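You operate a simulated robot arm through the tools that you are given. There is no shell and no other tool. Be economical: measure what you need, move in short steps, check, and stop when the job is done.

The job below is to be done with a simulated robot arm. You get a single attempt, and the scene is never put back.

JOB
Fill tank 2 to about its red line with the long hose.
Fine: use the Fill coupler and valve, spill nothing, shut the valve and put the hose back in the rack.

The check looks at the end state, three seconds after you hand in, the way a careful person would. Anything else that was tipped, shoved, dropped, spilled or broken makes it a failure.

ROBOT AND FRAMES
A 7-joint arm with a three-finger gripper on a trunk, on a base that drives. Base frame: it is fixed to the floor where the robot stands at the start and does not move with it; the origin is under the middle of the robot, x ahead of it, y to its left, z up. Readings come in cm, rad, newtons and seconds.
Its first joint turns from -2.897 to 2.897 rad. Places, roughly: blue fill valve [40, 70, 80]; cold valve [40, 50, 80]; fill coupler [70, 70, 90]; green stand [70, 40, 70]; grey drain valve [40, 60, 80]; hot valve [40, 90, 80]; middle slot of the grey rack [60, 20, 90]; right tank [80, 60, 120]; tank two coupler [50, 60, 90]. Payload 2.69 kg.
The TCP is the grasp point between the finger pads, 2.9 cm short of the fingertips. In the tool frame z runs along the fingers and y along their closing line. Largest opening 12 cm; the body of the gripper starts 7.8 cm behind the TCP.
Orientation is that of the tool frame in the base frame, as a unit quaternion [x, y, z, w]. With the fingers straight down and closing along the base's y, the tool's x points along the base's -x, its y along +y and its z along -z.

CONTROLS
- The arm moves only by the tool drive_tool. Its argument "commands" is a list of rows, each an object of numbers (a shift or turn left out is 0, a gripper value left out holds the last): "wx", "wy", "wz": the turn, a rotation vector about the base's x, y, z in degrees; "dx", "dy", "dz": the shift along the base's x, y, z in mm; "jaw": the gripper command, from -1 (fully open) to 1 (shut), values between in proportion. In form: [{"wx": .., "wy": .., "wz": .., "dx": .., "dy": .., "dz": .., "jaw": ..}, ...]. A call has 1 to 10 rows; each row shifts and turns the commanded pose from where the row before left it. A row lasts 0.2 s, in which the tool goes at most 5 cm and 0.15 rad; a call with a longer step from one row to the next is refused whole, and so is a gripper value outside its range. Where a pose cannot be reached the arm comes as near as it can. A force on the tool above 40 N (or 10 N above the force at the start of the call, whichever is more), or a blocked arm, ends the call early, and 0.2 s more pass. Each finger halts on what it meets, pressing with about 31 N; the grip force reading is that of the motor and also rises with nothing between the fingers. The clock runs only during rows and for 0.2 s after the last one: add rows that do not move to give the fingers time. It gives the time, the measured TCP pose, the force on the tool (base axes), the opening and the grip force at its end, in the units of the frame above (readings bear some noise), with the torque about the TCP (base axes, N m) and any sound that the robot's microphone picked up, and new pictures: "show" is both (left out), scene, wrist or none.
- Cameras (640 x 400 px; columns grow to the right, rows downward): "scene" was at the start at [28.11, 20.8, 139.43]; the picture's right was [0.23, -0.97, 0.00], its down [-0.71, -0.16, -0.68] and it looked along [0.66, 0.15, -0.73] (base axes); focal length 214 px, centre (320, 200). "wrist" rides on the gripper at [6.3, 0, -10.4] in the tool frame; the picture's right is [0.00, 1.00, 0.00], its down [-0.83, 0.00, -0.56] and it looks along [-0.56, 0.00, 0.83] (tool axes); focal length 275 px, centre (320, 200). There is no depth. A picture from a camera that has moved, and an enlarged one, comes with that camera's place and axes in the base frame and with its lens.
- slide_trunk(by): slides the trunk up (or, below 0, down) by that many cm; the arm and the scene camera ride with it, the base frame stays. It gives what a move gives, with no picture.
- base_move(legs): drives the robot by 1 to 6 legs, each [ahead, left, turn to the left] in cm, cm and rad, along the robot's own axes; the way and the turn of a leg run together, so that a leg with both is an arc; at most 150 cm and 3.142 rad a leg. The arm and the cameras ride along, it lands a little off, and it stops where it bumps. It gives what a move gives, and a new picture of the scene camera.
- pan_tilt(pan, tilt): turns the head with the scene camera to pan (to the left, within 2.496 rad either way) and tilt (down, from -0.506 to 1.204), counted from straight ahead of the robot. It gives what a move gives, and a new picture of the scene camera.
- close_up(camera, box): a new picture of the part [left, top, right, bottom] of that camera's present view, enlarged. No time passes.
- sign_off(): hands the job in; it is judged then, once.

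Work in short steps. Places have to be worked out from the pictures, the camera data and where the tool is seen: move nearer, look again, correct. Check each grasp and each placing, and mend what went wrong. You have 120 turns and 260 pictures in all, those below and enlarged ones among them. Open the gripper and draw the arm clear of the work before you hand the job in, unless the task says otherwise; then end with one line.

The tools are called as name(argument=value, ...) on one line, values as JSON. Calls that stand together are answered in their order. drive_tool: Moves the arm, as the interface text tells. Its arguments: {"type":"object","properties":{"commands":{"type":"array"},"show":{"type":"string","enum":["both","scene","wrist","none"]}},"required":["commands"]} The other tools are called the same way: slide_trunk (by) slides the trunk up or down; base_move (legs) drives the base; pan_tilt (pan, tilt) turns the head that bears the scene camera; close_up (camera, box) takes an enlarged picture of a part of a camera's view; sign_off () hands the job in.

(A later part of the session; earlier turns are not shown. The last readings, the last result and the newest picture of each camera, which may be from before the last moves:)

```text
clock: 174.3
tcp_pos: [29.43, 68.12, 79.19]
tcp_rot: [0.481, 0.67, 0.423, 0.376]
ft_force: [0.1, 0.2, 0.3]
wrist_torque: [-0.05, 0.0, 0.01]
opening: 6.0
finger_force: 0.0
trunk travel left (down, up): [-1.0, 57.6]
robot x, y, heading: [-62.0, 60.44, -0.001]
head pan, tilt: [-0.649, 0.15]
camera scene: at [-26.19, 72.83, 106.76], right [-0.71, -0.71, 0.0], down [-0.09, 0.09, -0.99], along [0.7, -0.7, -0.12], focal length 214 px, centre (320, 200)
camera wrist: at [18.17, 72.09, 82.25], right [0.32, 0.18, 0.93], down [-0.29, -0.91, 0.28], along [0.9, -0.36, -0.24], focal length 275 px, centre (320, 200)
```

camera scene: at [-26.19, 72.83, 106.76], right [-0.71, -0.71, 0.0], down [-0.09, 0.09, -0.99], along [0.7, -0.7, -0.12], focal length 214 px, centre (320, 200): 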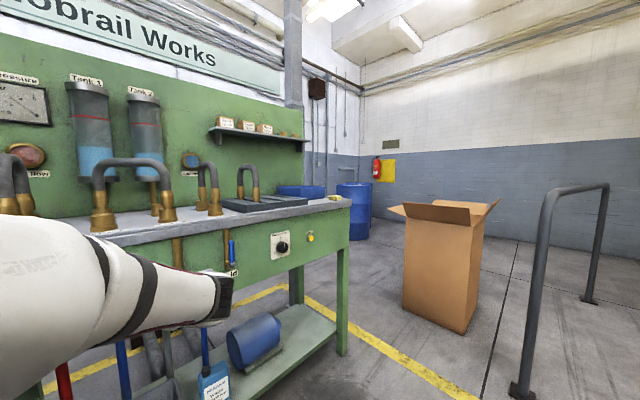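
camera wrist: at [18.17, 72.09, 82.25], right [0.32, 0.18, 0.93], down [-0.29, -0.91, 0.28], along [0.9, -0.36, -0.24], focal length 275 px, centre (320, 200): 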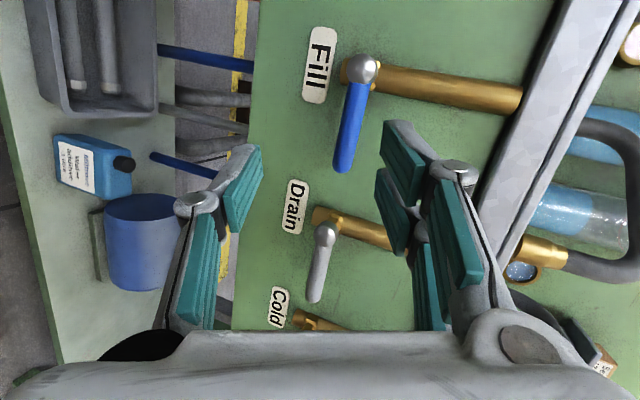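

Handle measures: pivot ≈(38.6, 74, 77.8), tip y≈67. I advance so the lever lies between the fingers at about 5 cm from the pivot.

drive_tool(commands=[{"dx": 20, "dy": 2, "dz": -2}, {"dx": 20, "dy": 2, "dz": -2}, {"dx": 20, "dy": 2, "dz": -3}, {"dx": 18, "dz": -2}, {}], show="both")

```text
clock: 175.5
tcp_pos: [37.39, 68.55, 78.39]
tcp_rot: [0.48, 0.669, 0.424, 0.376]
ft_force: [0.8, -0.1, 1.0]
wrist_torque: [0.0, 0.03, 0.0]
opening: 6.01
finger_force: 0.1
trunk travel left (down, up): [-1.0, 57.6]
robot x, y, heading: [-62.3, 60.72, -0.003]
head pan, tilt: [-0.649, 0.15]
camera scene: at [-25.33, 73.76, 106.51], right [-0.61, -0.8, 0.0], down [-0.12, 0.09, -0.99], along [0.79, -0.6, -0.15], focal length 214 px, centre (320, 200)
camera wrist: at [25.95, 72.64, 81.39], right [0.32, 0.18, 0.93], down [-0.29, -0.91, 0.28], along [0.9, -0.36, -0.24], focal length 275 px, centre (320, 200)
```

scene: 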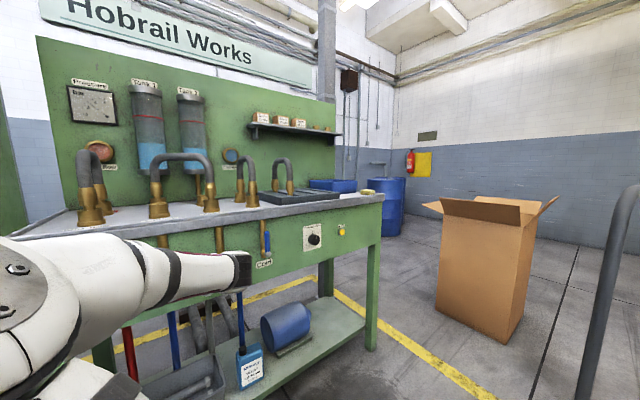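
wrist: 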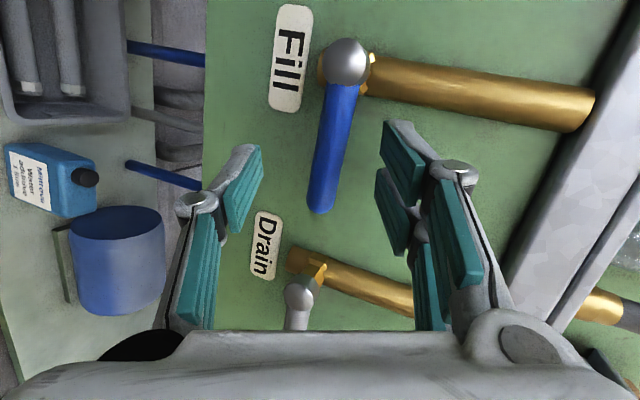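

The lever lies about 1 cm beyond the TCP and between the pads. I close on it.

drive_tool(commands=[{"jaw": 0.5}, {"jaw": 1}, {}, {}], show="both")

close_up(camera="scene", box=[50, 60, 250, 240])

```text
clock: 176.5
tcp_pos: [37.13, 68.5, 78.59]
tcp_rot: [0.48, 0.669, 0.426, 0.375]
ft_force: [-11.4, 1.0, 23.8]
wrist_torque: [-0.38, -0.59, -0.18]
opening: 0.0
finger_force: 28.4
trunk travel left (down, up): [-1.0, 57.6]
robot x, y, heading: [-62.37, 60.54, -0.001]
head pan, tilt: [-0.649, 0.15]
camera scene: at [-25.44, 73.76, 106.56], right [-0.61, -0.8, 0.0], down [-0.12, 0.09, -0.99], along [0.79, -0.6, -0.15], focal length 214 px, centre (320, 200)
camera wrist: at [25.86, 72.61, 81.6], right [0.32, 0.18, 0.93], down [-0.29, -0.91, 0.28], along [0.9, -0.36, -0.24], focal length 275 px, centre (320, 200)
```

scene: 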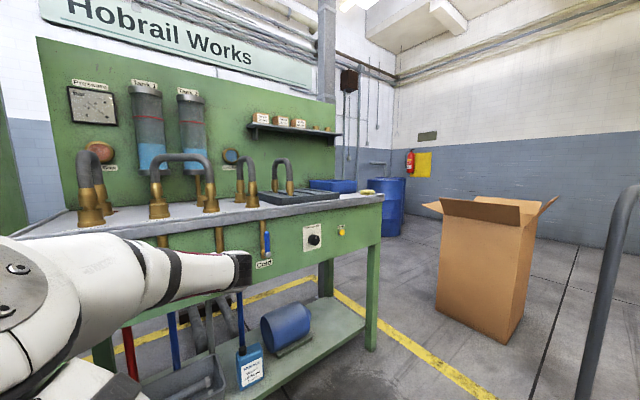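
wrist: 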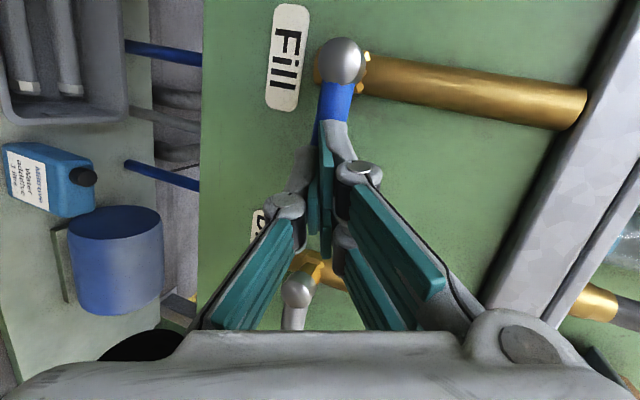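

```text
2.22 times, centred on (150, 150) of scene
camera zoom: at [-25.44, 73.76, 106.56], right [-0.61, -0.8, 0.0], down [-0.12, 0.09, -0.99], along [0.79, -0.6, -0.15], focal length 477 px, centre (698, 311)
```

zoom: 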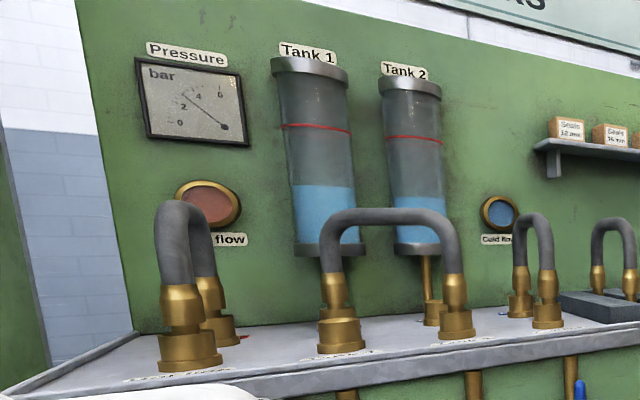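

The jaws closed in front of the lever and it slipped out (the lever is a bit deeper than I judged). I reopen, advance 2 cm along the tool axis, and try again.

drive_tool(commands=[{"dx": -10, "dy": -2, "dz": 4}, {"jaw": 0}, {}, {"dx": 10, "dy": 2, "dz": -6}, {"dx": 9, "dy": 2, "dz": -3}, {"dx": 9, "dy": 2, "dz": -3}, {}], show="wrist")

```text
clock: 178.1
tcp_pos: [39.14, 69.16, 77.67]
tcp_rot: [0.481, 0.669, 0.424, 0.375]
ft_force: [0.6, 0.7, 0.8]
wrist_torque: [0.02, 0.0, 0.01]
opening: 6.0
finger_force: 0.0
trunk travel left (down, up): [-1.0, 57.6]
robot x, y, heading: [-62.32, 60.15, 0.002]
head pan, tilt: [-0.649, 0.15]
camera wrist: at [27.73, 73.08, 80.6], right [0.32, 0.18, 0.93], down [-0.29, -0.91, 0.28], along [0.9, -0.36, -0.24], focal length 275 px, centre (320, 200)
```

wrist: 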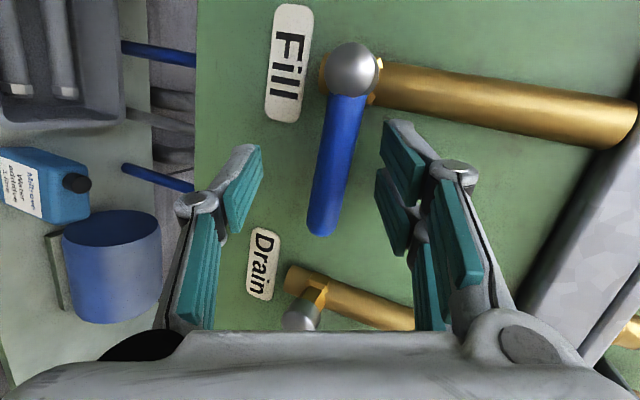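

Triangulating again puts the lever at x≈40.4, just at the fingertips. I advance 1.5 cm more, watching force.

drive_tool(commands=[{"dx": 7, "dy": 1, "dz": -1}, {"dx": 7, "dy": 1, "dz": -1}, {}], show="wrist")

```text
clock: 178.9
tcp_pos: [40.46, 69.14, 77.48]
tcp_rot: [0.481, 0.668, 0.425, 0.376]
ft_force: [-4.6, 1.1, 1.8]
wrist_torque: [-0.05, -0.17, 0.0]
opening: 6.45
finger_force: 0.8
trunk travel left (down, up): [-1.0, 57.6]
robot x, y, heading: [-62.41, 60.55, -0.005]
head pan, tilt: [-0.649, 0.15]
camera wrist: at [29.13, 73.26, 80.49], right [0.32, 0.18, 0.93], down [-0.29, -0.91, 0.28], along [0.9, -0.36, -0.24], focal length 275 px, centre (320, 200)
```

wrist: 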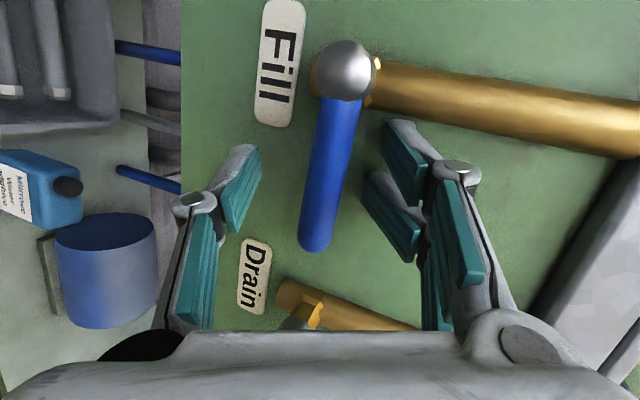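

The upper fingertip just touches the panel and the lever is now well inside the pads. I close.

drive_tool(commands=[{"dx": -2, "jaw": 0.3}, {"jaw": 0.7}, {"jaw": 1}, {}, {}], show="wrist")

```text
clock: 180.1
tcp_pos: [40.31, 69.24, 77.77]
tcp_rot: [0.481, 0.666, 0.428, 0.377]
ft_force: [27.6, 5.1, 28.8]
wrist_torque: [1.39, -0.08, -1.23]
opening: 2.04
finger_force: 45.0
trunk travel left (down, up): [-1.0, 57.6]
robot x, y, heading: [-62.58, 60.37, 0.006]
head pan, tilt: [-0.649, 0.15]
camera wrist: at [29.04, 73.29, 80.81], right [0.32, 0.18, 0.93], down [-0.3, -0.92, 0.27], along [0.9, -0.36, -0.24], focal length 275 px, centre (320, 200)
```

wrist: 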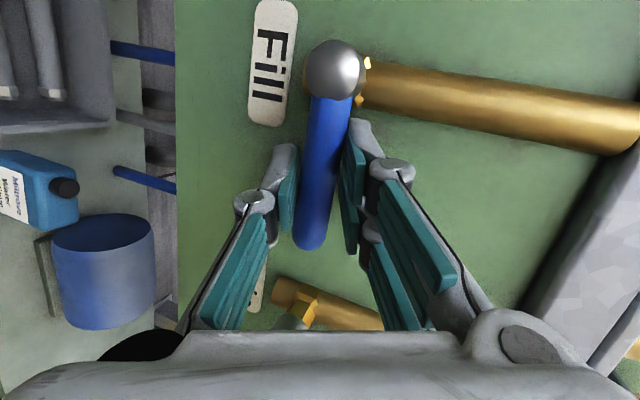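

Gripped (2.04 cm) but with some preload. I relieve it with a few mm, then check forces.

drive_tool(commands=[{"dz": 2, "dx": 2}, {"dz": 2, "dx": 1}, {}], show="scene")

```text
clock: 180.9
tcp_pos: [40.41, 69.21, 77.87]
tcp_rot: [0.48, 0.668, 0.426, 0.375]
ft_force: [-4.6, 7.8, 20.4]
wrist_torque: [1.09, 0.0, -1.41]
opening: 2.06
finger_force: 45.7
trunk travel left (down, up): [-1.0, 57.6]
robot x, y, heading: [-62.27, 60.41, 0.002]
head pan, tilt: [-0.649, 0.15]
camera scene: at [-25.44, 73.77, 106.54], right [-0.61, -0.8, 0.0], down [-0.12, 0.09, -0.99], along [0.79, -0.6, -0.15], focal length 214 px, centre (320, 200)
```

scene: 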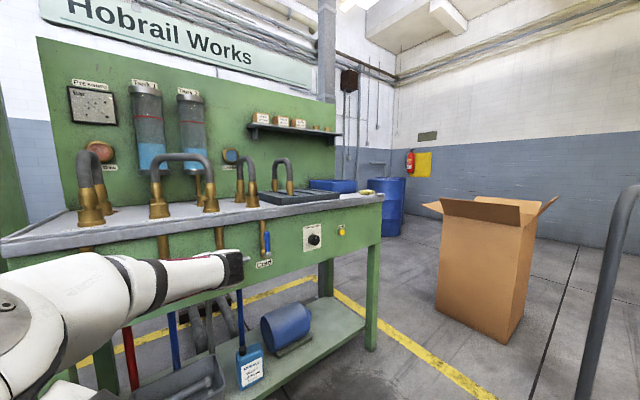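

Preload is acceptable. I start swinging the lever up (first ~22°) and watch tank 2.

drive_tool(commands=[{"dz": 4}, {"wx": -7.5, "dy": 0.4, "dz": 6.1}, {"wx": -7.5, "dy": 1.2, "dz": 6.1}, {"wx": -7.5, "dy": 2, "dz": 5.8}], show="both")

close_up(camera="scene", box=[120, 70, 250, 220])

```text
clock: 181.9
tcp_pos: [40.45, 69.8, 79.95]
tcp_rot: [0.396, 0.74, 0.287, 0.462]
ft_force: [12.3, 21.3, 10.7]
wrist_torque: [1.0, -0.67, -1.28]
opening: 1.63
finger_force: 42.6
trunk travel left (down, up): [-1.0, 57.6]
robot x, y, heading: [-62.25, 60.59, 0.0]
head pan, tilt: [-0.649, 0.15]
camera scene: at [-25.32, 73.81, 106.51], right [-0.61, -0.8, 0.0], down [-0.12, 0.09, -0.99], along [0.79, -0.6, -0.15], focal length 214 px, centre (320, 200)
camera wrist: at [29.11, 74.82, 81.36], right [0.32, 0.53, 0.79], down [-0.29, -0.74, 0.61], along [0.9, -0.42, -0.08], focal length 275 px, centre (320, 200)
```

scene: 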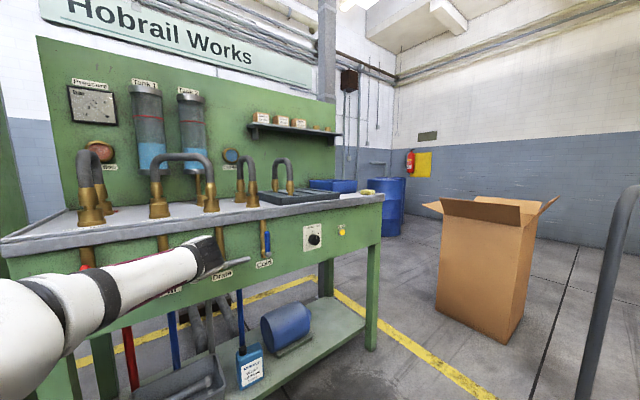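
wrist: 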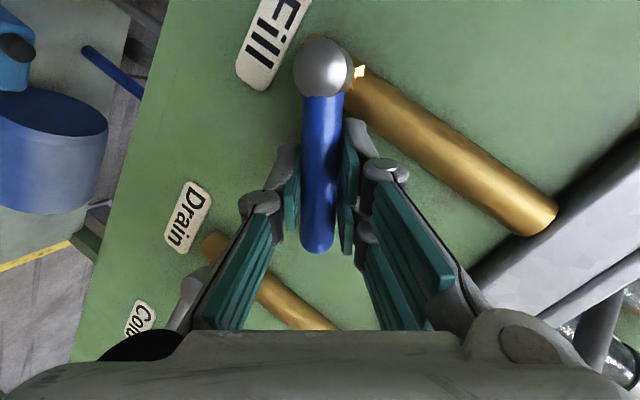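

```text
2.67 times, centred on (185, 145) of scene
camera zoom: at [-25.32, 73.81, 106.51], right [-0.61, -0.8, 0.0], down [-0.12, 0.09, -0.99], along [0.79, -0.6, -0.15], focal length 572 px, centre (680, 347)
```

zoom: 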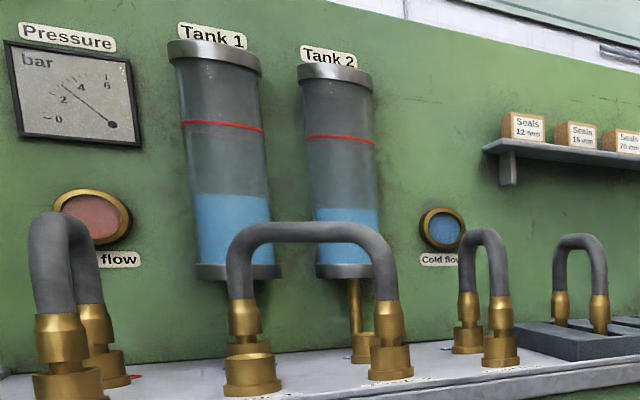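

The lever follows and the tank view is good (level well below the line). I swing further, to ~45°.

drive_tool(commands=[{"wx": -7.5, "dy": 2.7, "dz": 5.5}, {"wx": -7.5, "dy": 3.4, "dz": 5.1}, {"wx": -7.5, "dy": 4.1, "dz": 4.6}], show="wrist")

close_up(camera="scene", box=[120, 70, 250, 220])

```text
clock: 182.7
tcp_pos: [40.39, 71.05, 81.28]
tcp_rot: [0.297, 0.783, 0.139, 0.529]
ft_force: [-5.5, 36.2, -3.6]
wrist_torque: [1.31, -0.66, -0.47]
opening: 1.65
finger_force: 42.3
trunk travel left (down, up): [-1.0, 57.6]
robot x, y, heading: [-62.4, 60.77, 0.001]
head pan, tilt: [-0.649, 0.15]
camera wrist: at [29.1, 76.15, 80.8], right [0.32, 0.79, 0.53], down [-0.28, -0.45, 0.85], along [0.9, -0.42, 0.08], focal length 275 px, centre (320, 200)
```

wrist: 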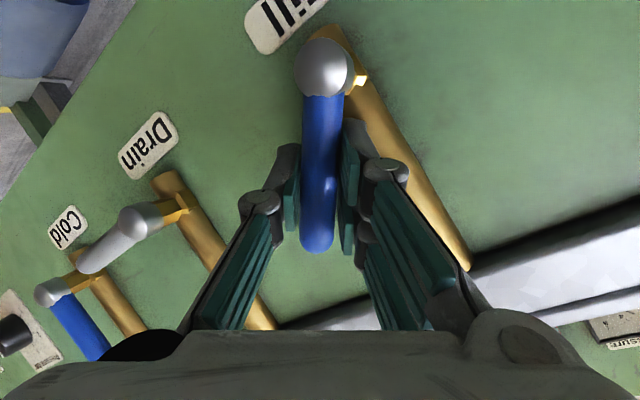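

```text
2.67 times, centred on (185, 145) of scene
camera zoom: at [-25.35, 73.86, 106.49], right [-0.61, -0.8, 0.0], down [-0.12, 0.09, -0.99], along [0.79, -0.6, -0.15], focal length 572 px, centre (680, 347)
```

zoom: 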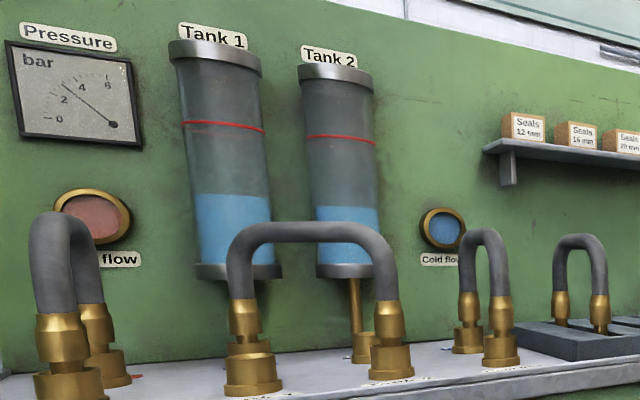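

Flow seems barely started. I relieve the +y force with 3 mm and turn to ~60°, then check the level.

drive_tool(commands=[{"dy": 3}, {"wx": -7.5, "dy": 6, "dz": 4.1}, {"wx": -7.5, "dy": 6.5, "dz": 3.4}], show="none")

close_up(camera="scene", box=[120, 70, 250, 220])

```text
clock: 183.5
tcp_pos: [40.43, 72.34, 81.96]
tcp_rot: [0.227, 0.794, 0.034, 0.563]
ft_force: [-16.1, 26.0, -15.1]
wrist_torque: [0.94, -0.61, -0.25]
opening: 1.59
finger_force: 41.5
trunk travel left (down, up): [-1.0, 57.6]
robot x, y, heading: [-62.29, 60.62, -0.003]
head pan, tilt: [-0.649, 0.15]
```

```text
2.67 times, centred on (185, 145) of scene
camera zoom: at [-25.33, 73.81, 106.49], right [-0.61, -0.79, 0.0], down [-0.12, 0.09, -0.99], along [0.79, -0.6, -0.15], focal length 572 px, centre (680, 347)
```

zoom: 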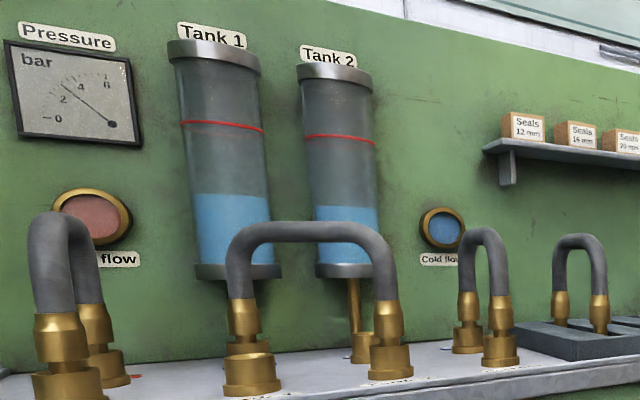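

The level barely moved. I hold here 1.5 s to gauge the rate.

drive_tool(commands=[{}, {}, {}, {}, {}, {}], show="none")

close_up(camera="scene", box=[170, 80, 220, 180])

```text
clock: 184.9
tcp_pos: [40.55, 72.22, 82.01]
tcp_rot: [0.228, 0.794, 0.035, 0.563]
ft_force: [-29.3, 21.2, -19.6]
wrist_torque: [0.69, -0.28, -0.13]
opening: 1.55
finger_force: 41.9
trunk travel left (down, up): [-1.0, 57.6]
robot x, y, heading: [-62.55, 59.91, -0.001]
head pan, tilt: [-0.649, 0.15]
```

```text
4.00 times, centred on (195, 130) of scene
camera zoom: at [-25.33, 73.82, 106.5], right [-0.61, -0.8, 0.0], down [-0.12, 0.09, -0.99], along [0.79, -0.6, -0.15], focal length 858 px, centre (820, 480)
```

zoom: 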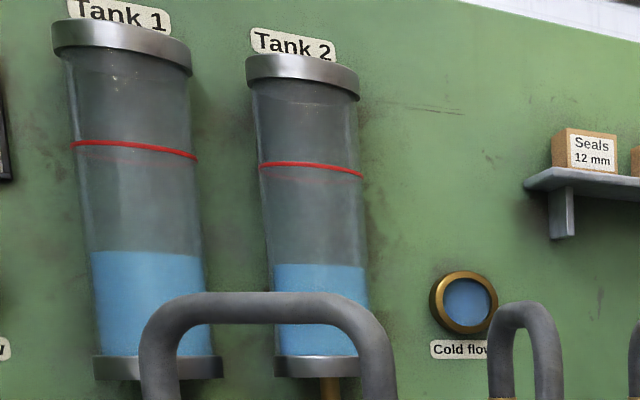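

The level creeps up (row 264; red line at 168 in this zoom). I open further to ~80°, relieving the forces.

drive_tool(commands=[{"dx": -4, "dy": 3, "dz": -1}, {"wx": -7.5, "dy": 6, "dz": 2}, {"wx": -7.5, "dy": 6, "dz": 1}, {}], show="wrist")

close_up(camera="scene", box=[170, 80, 220, 180])

```text
clock: 185.9
tcp_pos: [40.23, 73.63, 82.33]
tcp_rot: [0.152, 0.789, -0.07, 0.591]
ft_force: [44.3, 7.4, -5.8]
wrist_torque: [0.3, -0.33, 0.02]
opening: 1.58
finger_force: 41.7
trunk travel left (down, up): [-1.0, 57.6]
robot x, y, heading: [-62.26, 60.44, -0.004]
head pan, tilt: [-0.649, 0.15]
camera wrist: at [28.91, 77.83, 79.39], right [0.32, 0.94, 0.06], down [-0.29, 0.04, 0.96], along [0.9, -0.33, 0.29], focal length 275 px, centre (320, 200)
```

wrist: 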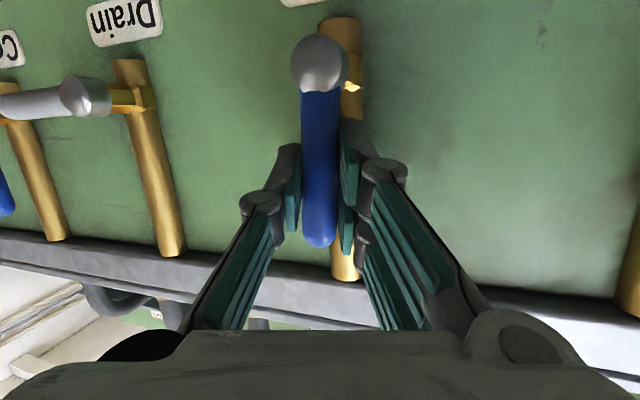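

```text
4.00 times, centred on (195, 130) of scene
camera zoom: at [-25.19, 73.78, 106.47], right [-0.61, -0.8, 0.0], down [-0.12, 0.09, -0.99], along [0.79, -0.6, -0.15], focal length 858 px, centre (820, 480)
```

zoom: 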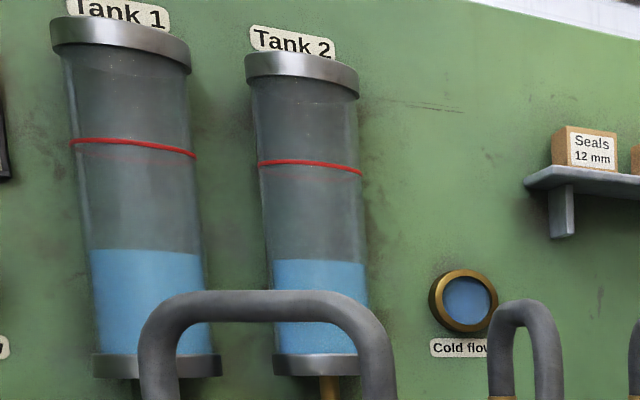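

The lever is almost vertical. I relieve x by 3 mm and wait 2 s to measure the full-flow rate.

drive_tool(commands=[{"dx": 3}, {}, {}, {}, {}, {}, {}, {}, {}, {}], show="none")

close_up(camera="scene", box=[170, 80, 220, 180])

```text
clock: 188.1
tcp_pos: [40.39, 73.64, 82.53]
tcp_rot: [0.151, 0.789, -0.069, 0.591]
ft_force: [-37.1, 5.0, -12.2]
wrist_torque: [0.14, 0.17, -0.05]
opening: 1.56
finger_force: 40.9
trunk travel left (down, up): [-1.0, 57.6]
robot x, y, heading: [-61.91, 60.24, 0.001]
head pan, tilt: [-0.649, 0.15]
```

```text
4.00 times, centred on (195, 130) of scene
camera zoom: at [-25.37, 73.78, 106.52], right [-0.61, -0.8, 0.0], down [-0.12, 0.09, -0.99], along [0.79, -0.6, -0.15], focal length 858 px, centre (820, 480)
```

zoom: 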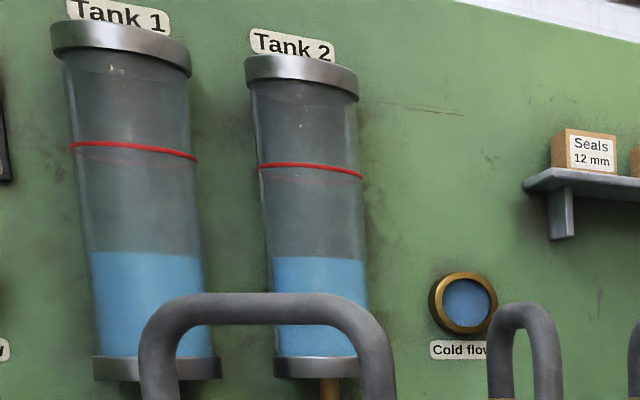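

The rate is ≈2.3 px/s with about 89 px to go (~39 s). I wait in blocks while relieving x by 1 mm, and check often.

drive_tool(commands=[{"dx": -1.5}, {}, {}, {}, {}, {}, {}, {}, {}, {}], show="none")

drive_tool(commands=[{}, {}, {}, {}, {}, {}, {}, {}, {}, {}], show="none")

drive_tool(commands=[{}, {}, {}, {}, {}, {}, {}, {}, {}, {}], show="none")

drive_tool(commands=[{}, {}, {}, {}, {}, {}, {}, {}, {}, {}], show="none")

close_up(camera="scene", box=[170, 80, 220, 180])

```text
clock: 190.3
tcp_pos: [40.29, 73.58, 82.44]
tcp_rot: [0.153, 0.789, -0.071, 0.591]
ft_force: [43.3, 5.4, 6.2]
wrist_torque: [0.18, -0.43, -0.06]
opening: 1.55
finger_force: 41.6
trunk travel left (down, up): [-1.0, 57.6]
robot x, y, heading: [-62.61, 60.6, 0.0]
head pan, tilt: [-0.649, 0.15]
```

```text
clock: 192.5
tcp_pos: [40.2, 73.72, 82.41]
tcp_rot: [0.152, 0.79, -0.07, 0.59]
ft_force: [38.8, 4.0, 12.6]
wrist_torque: [0.14, -0.45, 0.02]
opening: 1.56
finger_force: 41.2
trunk travel left (down, up): [-1.0, 57.6]
robot x, y, heading: [-62.39, 60.32, 0.001]
head pan, tilt: [-0.649, 0.15]
```

```text
clock: 194.7
tcp_pos: [40.19, 73.61, 82.28]
tcp_rot: [0.152, 0.789, -0.07, 0.591]
ft_force: [32.6, 5.0, 12.6]
wrist_torque: [0.24, -0.3, 0.03]
opening: 1.57
finger_force: 41.5
trunk travel left (down, up): [-1.0, 57.6]
robot x, y, heading: [-62.37, 60.47, 0.001]
head pan, tilt: [-0.649, 0.15]
```

```text
clock: 196.9
tcp_pos: [40.28, 73.62, 82.42]
tcp_rot: [0.152, 0.789, -0.07, 0.59]
ft_force: [27.5, 7.7, 10.5]
wrist_torque: [0.34, -0.23, 0.03]
opening: 1.54
finger_force: 41.3
trunk travel left (down, up): [-1.0, 57.6]
robot x, y, heading: [-62.65, 60.45, -0.001]
head pan, tilt: [-0.649, 0.15]
```

```text
4.00 times, centred on (195, 130) of scene
camera zoom: at [-25.3, 73.77, 106.5], right [-0.61, -0.8, 0.0], down [-0.12, 0.09, -0.99], along [0.79, -0.6, -0.15], focal length 858 px, centre (820, 480)
```

zoom: 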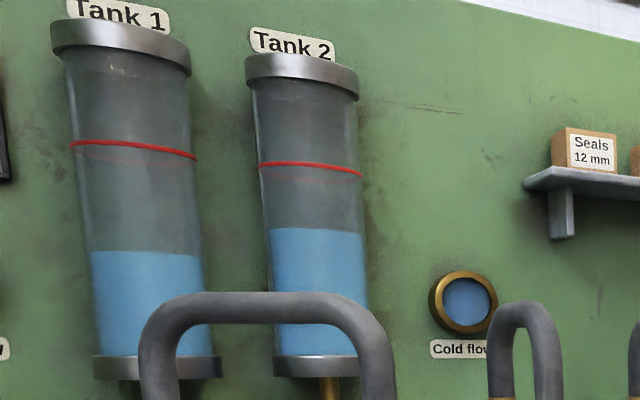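

Level is at row 231, rate ≈3 px/s, 64 px remain (~21 s). I wait another 13 s, then check again.

drive_tool(commands=[{}, {}, {}, {}, {}, {}, {}, {}, {}, {}], show="none")

drive_tool(commands=[{}, {}, {}, {}, {}, {}, {}, {}, {}, {}], show="none")

drive_tool(commands=[{}, {}, {}, {}, {}, {}, {}, {}, {}, {}], show="none")

drive_tool(commands=[{}, {}, {}, {}, {}, {}, {}, {}, {}, {}], show="none")

drive_tool(commands=[{}, {}, {}, {}, {}, {}, {}, {}, {}, {}], show="none")

close_up(camera="scene", box=[170, 80, 220, 180])

```text
clock: 199.1
tcp_pos: [40.21, 73.66, 82.46]
tcp_rot: [0.152, 0.789, -0.07, 0.591]
ft_force: [21.9, 8.6, 10.3]
wrist_torque: [0.43, -0.24, 0.05]
opening: 1.55
finger_force: 41.8
trunk travel left (down, up): [-1.0, 57.6]
robot x, y, heading: [-62.65, 60.67, -0.0]
head pan, tilt: [-0.649, 0.15]
```

```text
clock: 201.3
tcp_pos: [40.24, 73.77, 82.35]
tcp_rot: [0.152, 0.789, -0.07, 0.591]
ft_force: [17.6, 10.4, 7.6]
wrist_torque: [0.48, -0.26, 0.06]
opening: 1.55
finger_force: 41.5
trunk travel left (down, up): [-1.0, 57.6]
robot x, y, heading: [-62.4, 60.5, -0.001]
head pan, tilt: [-0.649, 0.15]
```

```text
clock: 203.5
tcp_pos: [40.22, 73.61, 82.42]
tcp_rot: [0.152, 0.789, -0.07, 0.591]
ft_force: [11.8, 11.8, 5.2]
wrist_torque: [0.52, -0.27, 0.04]
opening: 1.56
finger_force: 41.3
trunk travel left (down, up): [-1.0, 57.6]
robot x, y, heading: [-62.37, 60.64, -0.004]
head pan, tilt: [-0.649, 0.15]
```

```text
clock: 205.7
tcp_pos: [40.31, 73.72, 82.36]
tcp_rot: [0.153, 0.789, -0.07, 0.591]
ft_force: [7.5, 12.2, 1.5]
wrist_torque: [0.52, -0.2, 0.05]
opening: 1.6
finger_force: 41.6
trunk travel left (down, up): [-1.0, 57.6]
robot x, y, heading: [-62.26, 60.25, -0.002]
head pan, tilt: [-0.649, 0.15]
```

```text
clock: 207.9
tcp_pos: [40.17, 73.6, 82.4]
tcp_rot: [0.152, 0.789, -0.069, 0.591]
ft_force: [5.4, 11.7, 0.9]
wrist_torque: [0.49, -0.2, 0.04]
opening: 1.59
finger_force: 41.2
trunk travel left (down, up): [-1.0, 57.6]
robot x, y, heading: [-62.39, 60.51, -0.008]
head pan, tilt: [-0.649, 0.15]
```

```text
4.00 times, centred on (195, 130) of scene
camera zoom: at [-25.32, 73.79, 106.5], right [-0.61, -0.8, 0.0], down [-0.12, 0.09, -0.99], along [0.79, -0.6, -0.15], focal length 858 px, centre (820, 480)
```

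zoom: 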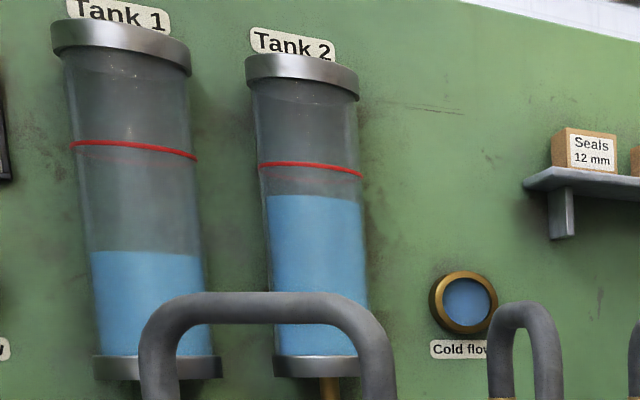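

About 30 px remain (~10 s). I wait 6 s more, then check.

drive_tool(commands=[{}, {}, {}, {}, {}, {}, {}, {}, {}, {}], show="none")

drive_tool(commands=[{}, {}, {}, {}, {}, {}, {}, {}, {}, {}], show="none")

drive_tool(commands=[{}, {}, {}, {}, {}, {}], show="none")

close_up(camera="scene", box=[170, 80, 220, 180])

```text
clock: 210.1
tcp_pos: [40.2, 73.59, 82.41]
tcp_rot: [0.152, 0.789, -0.07, 0.591]
ft_force: [4.5, 12.4, -0.7]
wrist_torque: [0.52, -0.18, 0.05]
opening: 1.58
finger_force: 41.5
trunk travel left (down, up): [-1.0, 57.6]
robot x, y, heading: [-62.7, 60.4, 0.002]
head pan, tilt: [-0.649, 0.15]
```

```text
clock: 212.3
tcp_pos: [40.22, 73.58, 82.33]
tcp_rot: [0.152, 0.789, -0.07, 0.591]
ft_force: [3.7, 12.2, -0.3]
wrist_torque: [0.5, -0.2, 0.04]
opening: 1.55
finger_force: 41.5
trunk travel left (down, up): [-1.0, 57.6]
robot x, y, heading: [-62.23, 60.41, 0.0]
head pan, tilt: [-0.649, 0.15]
```

```text
clock: 213.7
tcp_pos: [40.25, 73.62, 82.38]
tcp_rot: [0.152, 0.79, -0.07, 0.59]
ft_force: [4.0, 11.0, -0.9]
wrist_torque: [0.51, -0.2, 0.06]
opening: 1.56
finger_force: 41.5
trunk travel left (down, up): [-1.0, 57.6]
robot x, y, heading: [-62.24, 60.68, -0.003]
head pan, tilt: [-0.649, 0.15]
```

```text
4.00 times, centred on (195, 130) of scene
camera zoom: at [-25.32, 73.79, 106.5], right [-0.61, -0.8, 0.0], down [-0.12, 0.09, -0.99], along [0.79, -0.6, -0.15], focal length 858 px, centre (820, 480)
```

zoom: 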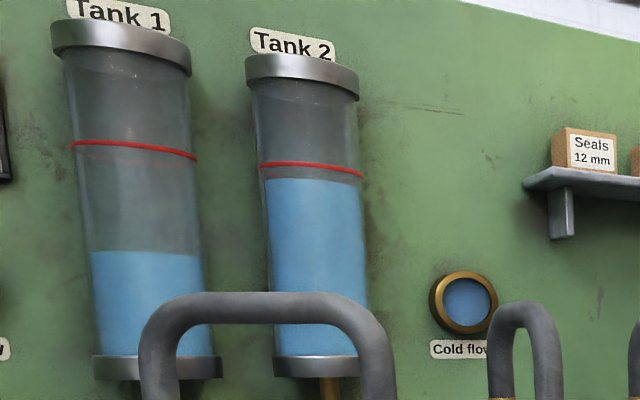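

13 px remain. I wait 1.6 s more and then close along the recorded path in one go.

drive_tool(commands=[{}, {}, {}, {}, {}, {}, {}], show="none")

drive_tool(commands=[{"wx": 7.5, "dy": -6.4, "dz": -2.1}, {"wx": 7.5, "dy": -6.4, "dz": -2.1}, {"wx": 7.5, "dy": -6.4, "dz": -3.4}, {"wx": 7.5, "dy": -6.4, "dz": -3.4}, {"wx": 7.5, "dy": -4.2, "dz": -4.4}, {"wx": 7.5, "dy": -4.2, "dz": -4.4}, {"wx": 7.5, "dy": -4.2, "dz": -4.4}, {"wx": 7.5, "dy": -2, "dz": -6.8}, {"wx": 7.5, "dy": -2, "dz": -6.8}, {"wx": 7.5, "dy": -2, "dz": -6.8}], show="both")

close_up(camera="scene", box=[170, 80, 220, 180])

```text
clock: 215.3
tcp_pos: [40.3, 73.66, 82.45]
tcp_rot: [0.153, 0.789, -0.07, 0.591]
ft_force: [5.3, 11.2, 0.2]
wrist_torque: [0.47, -0.2, 0.06]
opening: 1.55
finger_force: 41.2
trunk travel left (down, up): [-1.0, 57.6]
robot x, y, heading: [-62.35, 60.52, 0.001]
head pan, tilt: [-0.649, 0.15]
```

```text
clock: 217.3
tcp_pos: [40.23, 69.24, 79.27]
tcp_rot: [0.446, 0.701, 0.367, 0.417]
ft_force: [-20.6, 1.3, 11.1]
wrist_torque: [0.54, -0.2, -0.59]
opening: 1.59
finger_force: 41.8
trunk travel left (down, up): [-1.0, 57.6]
robot x, y, heading: [-62.15, 60.09, -0.0]
head pan, tilt: [-0.649, 0.15]
stopped in row 9: the force on the tool passed its limit at 40 N (the readings are from after the stop); the commanded pose is now the measured one
camera scene: at [-25.44, 73.75, 106.52], right [-0.61, -0.8, 0.0], down [-0.12, 0.09, -0.99], along [0.79, -0.6, -0.15], focal length 214 px, centre (320, 200)
camera wrist: at [28.89, 73.88, 81.63], right [0.32, 0.34, 0.89], down [-0.3, -0.85, 0.43], along [0.9, -0.4, -0.17], focal length 275 px, centre (320, 200)
```

scene: 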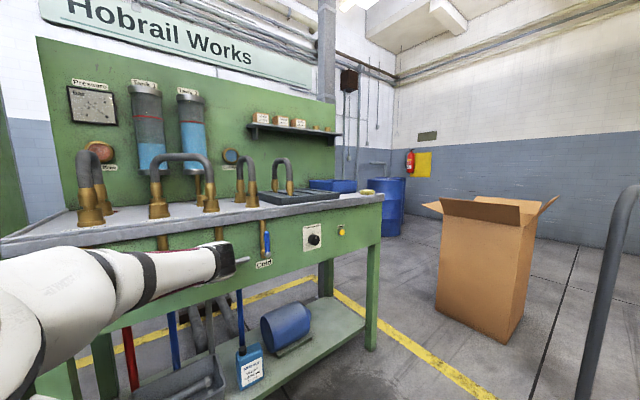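
wrist: 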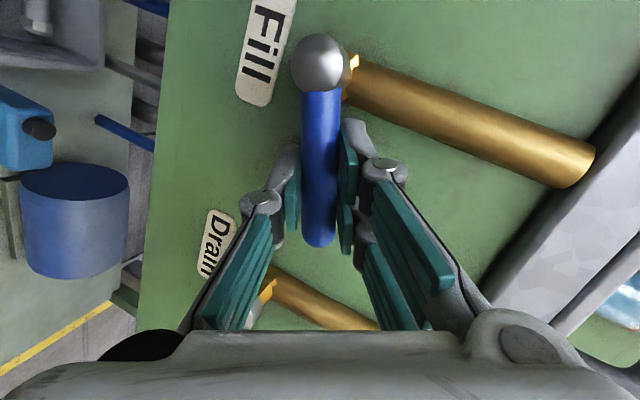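

```text
4.00 times, centred on (195, 130) of scene
camera zoom: at [-25.44, 73.75, 106.52], right [-0.61, -0.8, 0.0], down [-0.12, 0.09, -0.99], along [0.79, -0.6, -0.15], focal length 858 px, centre (820, 480)
```

zoom: 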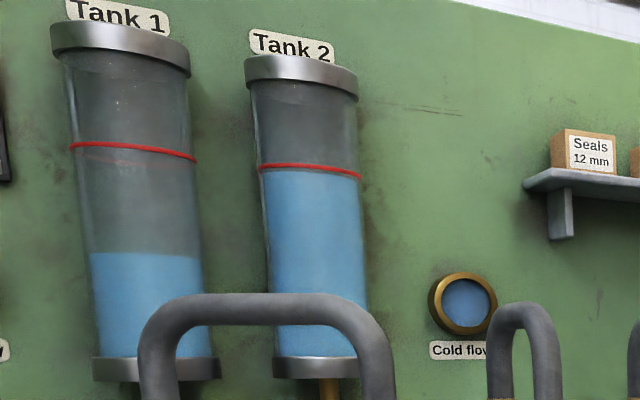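

Level is essentially at the red line. The lever is ~15–18° short of closed, so I finish now.

drive_tool(commands=[{"dx": -1, "wx": 6, "dy": -1, "dz": -6}, {"wx": 6, "dy": -0.5, "dz": -6}, {"wx": 5, "dz": -5}, {}], show="wrist")

close_up(camera="scene", box=[170, 80, 220, 180])

```text
clock: 218.3
tcp_pos: [40.2, 69.0, 77.9]
tcp_rot: [0.502, 0.637, 0.468, 0.349]
ft_force: [3.1, -9.5, 33.3]
wrist_torque: [1.67, -0.25, 0.71]
opening: 1.57
finger_force: 41.2
trunk travel left (down, up): [-1.0, 57.6]
robot x, y, heading: [-62.26, 60.25, 0.001]
head pan, tilt: [-0.649, 0.15]
camera wrist: at [28.89, 72.71, 81.33], right [0.31, 0.06, 0.95], down [-0.3, -0.94, 0.16], along [0.9, -0.33, -0.28], focal length 275 px, centre (320, 200)
```

wrist: 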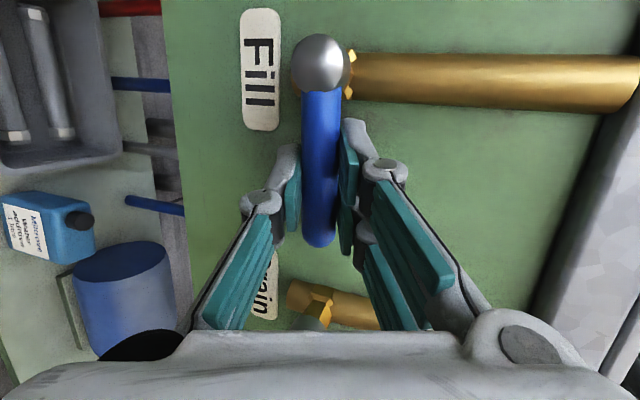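

```text
4.00 times, centred on (195, 130) of scene
camera zoom: at [-25.42, 73.69, 106.57], right [-0.61, -0.79, 0.0], down [-0.12, 0.09, -0.99], along [0.79, -0.6, -0.15], focal length 858 px, centre (820, 480)
```

zoom: 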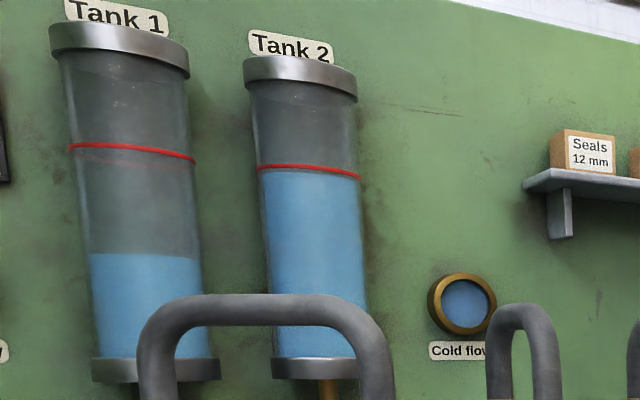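

The lever is perpendicular to its pipe again and against its stop (33 N). I open the jaws and back straight out.

drive_tool(commands=[{"dz": 2}, {"jaw": 0.3}, {"jaw": 0.1}, {}, {"dx": -15, "dy": -3, "dz": 5}, {"dx": -25, "dy": -5, "dz": 8}, {"dx": -30, "dy": -5, "dz": 8}, {"dx": -20}, {}], show="both")

close_up(camera="scene", box=[100, 80, 260, 230])

```text
clock: 220.3
tcp_pos: [31.34, 67.98, 79.81]
tcp_rot: [0.503, 0.64, 0.466, 0.347]
ft_force: [0.3, 0.1, -0.5]
wrist_torque: [-0.02, 0.0, 0.0]
opening: 5.36
finger_force: 0.2
trunk travel left (down, up): [-1.0, 57.6]
robot x, y, heading: [-62.07, 60.66, 0.003]
head pan, tilt: [-0.649, 0.15]
camera scene: at [-25.32, 73.74, 106.51], right [-0.61, -0.8, 0.0], down [-0.12, 0.09, -0.99], along [0.79, -0.6, -0.15], focal length 214 px, centre (320, 200)
camera wrist: at [19.98, 71.56, 83.27], right [0.32, 0.06, 0.95], down [-0.29, -0.94, 0.16], along [0.9, -0.33, -0.28], focal length 275 px, centre (320, 200)
```

scene: 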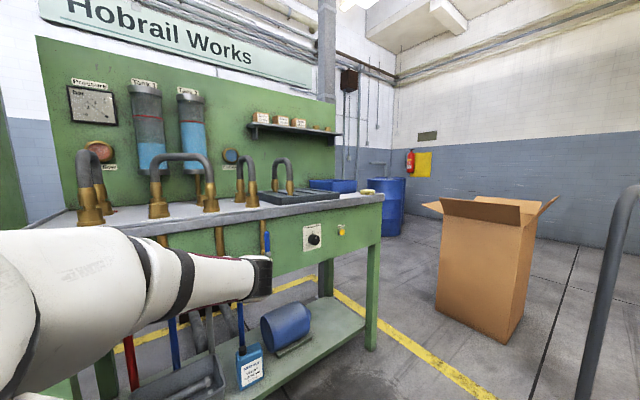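
wrist: 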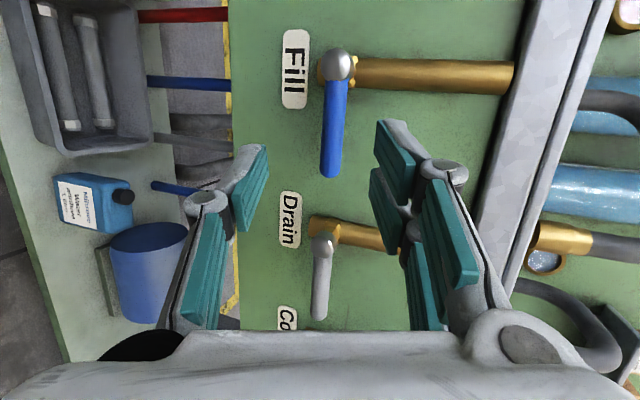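

```text
2.67 times, centred on (180, 155) of scene
camera zoom: at [-25.32, 73.74, 106.51], right [-0.61, -0.8, 0.0], down [-0.12, 0.09, -0.99], along [0.79, -0.6, -0.15], focal length 572 px, centre (693, 320)
```

zoom: 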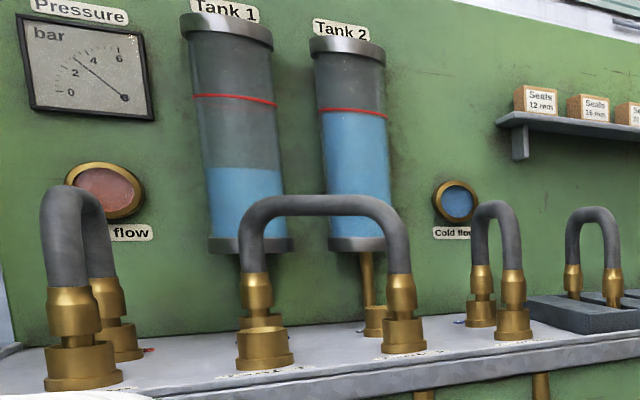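

Fill lever is shut and the level holds at the red line. Now to return the hose: I raise the trunk and rotate the tool back to pointing down, in front of the bench.

drive_tool(commands=[{"dx": -20}, {"dx": -20}, {}], show="none")

slide_trunk(by=40)

drive_tool(commands=[{"wx": -4.35, "wy": 3.24, "wz": 4.7}, {"wx": -4.35, "wy": 3.24, "wz": 4.7}, {"wx": -4.35, "wy": 3.24, "wz": 4.7}, {"wx": -4.35, "wy": 3.24, "wz": 4.7}, {"wx": -4.35, "wy": 3.24, "wz": 4.7}, {"wx": -4.35, "wy": 3.24, "wz": 4.7}, {"wx": -4.35, "wy": 3.24, "wz": 4.7}, {"wx": -4.35, "wy": 3.24, "wz": 4.7}, {"wx": -4.35, "wy": 3.24, "wz": 4.7}, {"wx": -4.35, "wy": 3.24, "wz": 4.7}], show="both")

```text
clock: 221.1
tcp_pos: [27.28, 67.91, 79.74]
tcp_rot: [0.503, 0.64, 0.466, 0.348]
ft_force: [-0.1, -0.1, -0.6]
wrist_torque: [-0.02, 0.0, 0.0]
opening: 5.43
finger_force: 0.1
trunk travel left (down, up): [-1.0, 57.6]
robot x, y, heading: [-62.56, 60.54, -0.002]
head pan, tilt: [-0.649, 0.15]
```

```text
clock: 224.9
tcp_pos: [27.21, 67.83, 119.78]
tcp_rot: [0.502, 0.64, 0.468, 0.346]
ft_force: [-0.5, -0.2, 0.3]
wrist_torque: [-0.02, -0.01, -0.01]
opening: 5.41
finger_force: 0.1
trunk travel left (down, up): [-41.0, 17.6]
robot x, y, heading: [-62.17, 60.42, -0.004]
head pan, tilt: [-0.649, 0.15]
```

```text
clock: 227.1
tcp_pos: [27.13, 67.82, 119.68]
tcp_rot: [0.161, 0.969, 0.15, 0.111]
ft_force: [-0.7, 0.4, 0.4]
wrist_torque: [0.01, -0.02, 0.04]
opening: 5.38
finger_force: 0.1
trunk travel left (down, up): [-41.0, 17.6]
robot x, y, heading: [-62.64, 60.89, -0.003]
head pan, tilt: [-0.649, 0.15]
camera scene: at [-35.24, 73.76, 146.44], right [-0.61, -0.8, 0.0], down [-0.12, 0.09, -0.99], along [0.79, -0.6, -0.15], focal length 214 px, centre (320, 200)
camera wrist: at [18.43, 67.53, 128.42], right [0.28, 0.9, 0.33], down [0.62, -0.43, 0.66], along [0.73, 0.02, -0.68], focal length 275 px, centre (320, 200)
```

scene: 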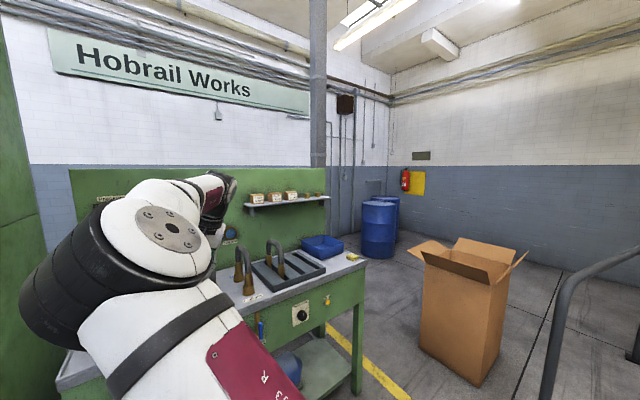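
wrist: 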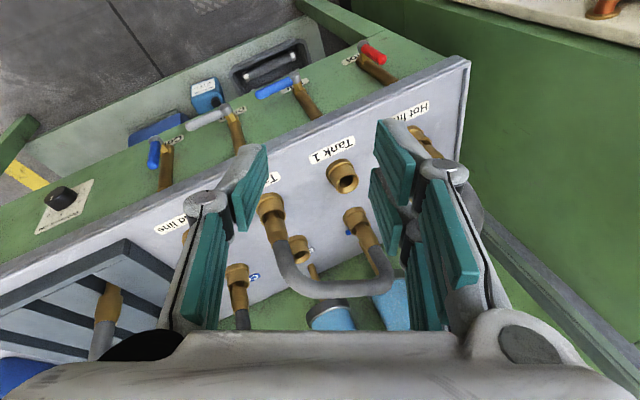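

I finish the rotation, retract, raise the trunk, and drive the base to the earlier working spot.

drive_tool(commands=[{"wx": -4.35, "wy": 3.24, "wz": 4.7}, {"wx": -4.35, "wy": 3.24, "wz": 4.7}, {"wx": -4.35, "wy": 3.24, "wz": 4.7}, {"wx": -4.35, "wy": 3.24, "wz": 4.7}, {"dx": -30}, {"dx": -35}, {"dx": -35}, {"dx": -35}, {"dx": -25}, {}], show="none")

slide_trunk(by=17)

```text
clock: 229.3
tcp_pos: [11.12, 67.99, 119.68]
tcp_rot: [-0.001, 1.0, -0.001, 0.0]
ft_force: [1.0, -0.3, 0.0]
wrist_torque: [0.0, -0.03, 0.02]
opening: 5.4
finger_force: 0.1
trunk travel left (down, up): [-41.0, 17.6]
robot x, y, heading: [-62.01, 60.59, 0.001]
head pan, tilt: [-0.649, 0.15]
```

```text
clock: 231.2
tcp_pos: [11.21, 67.76, 136.68]
tcp_rot: [0.0, 1.0, 0.0, -0.001]
ft_force: [-0.9, 0.3, 0.2]
wrist_torque: [-0.02, 0.03, -0.02]
opening: 5.4
finger_force: 0.0
trunk travel left (down, up): [-58.0, 0.6]
robot x, y, heading: [-62.35, 60.81, -0.0]
head pan, tilt: [-0.649, 0.15]
```

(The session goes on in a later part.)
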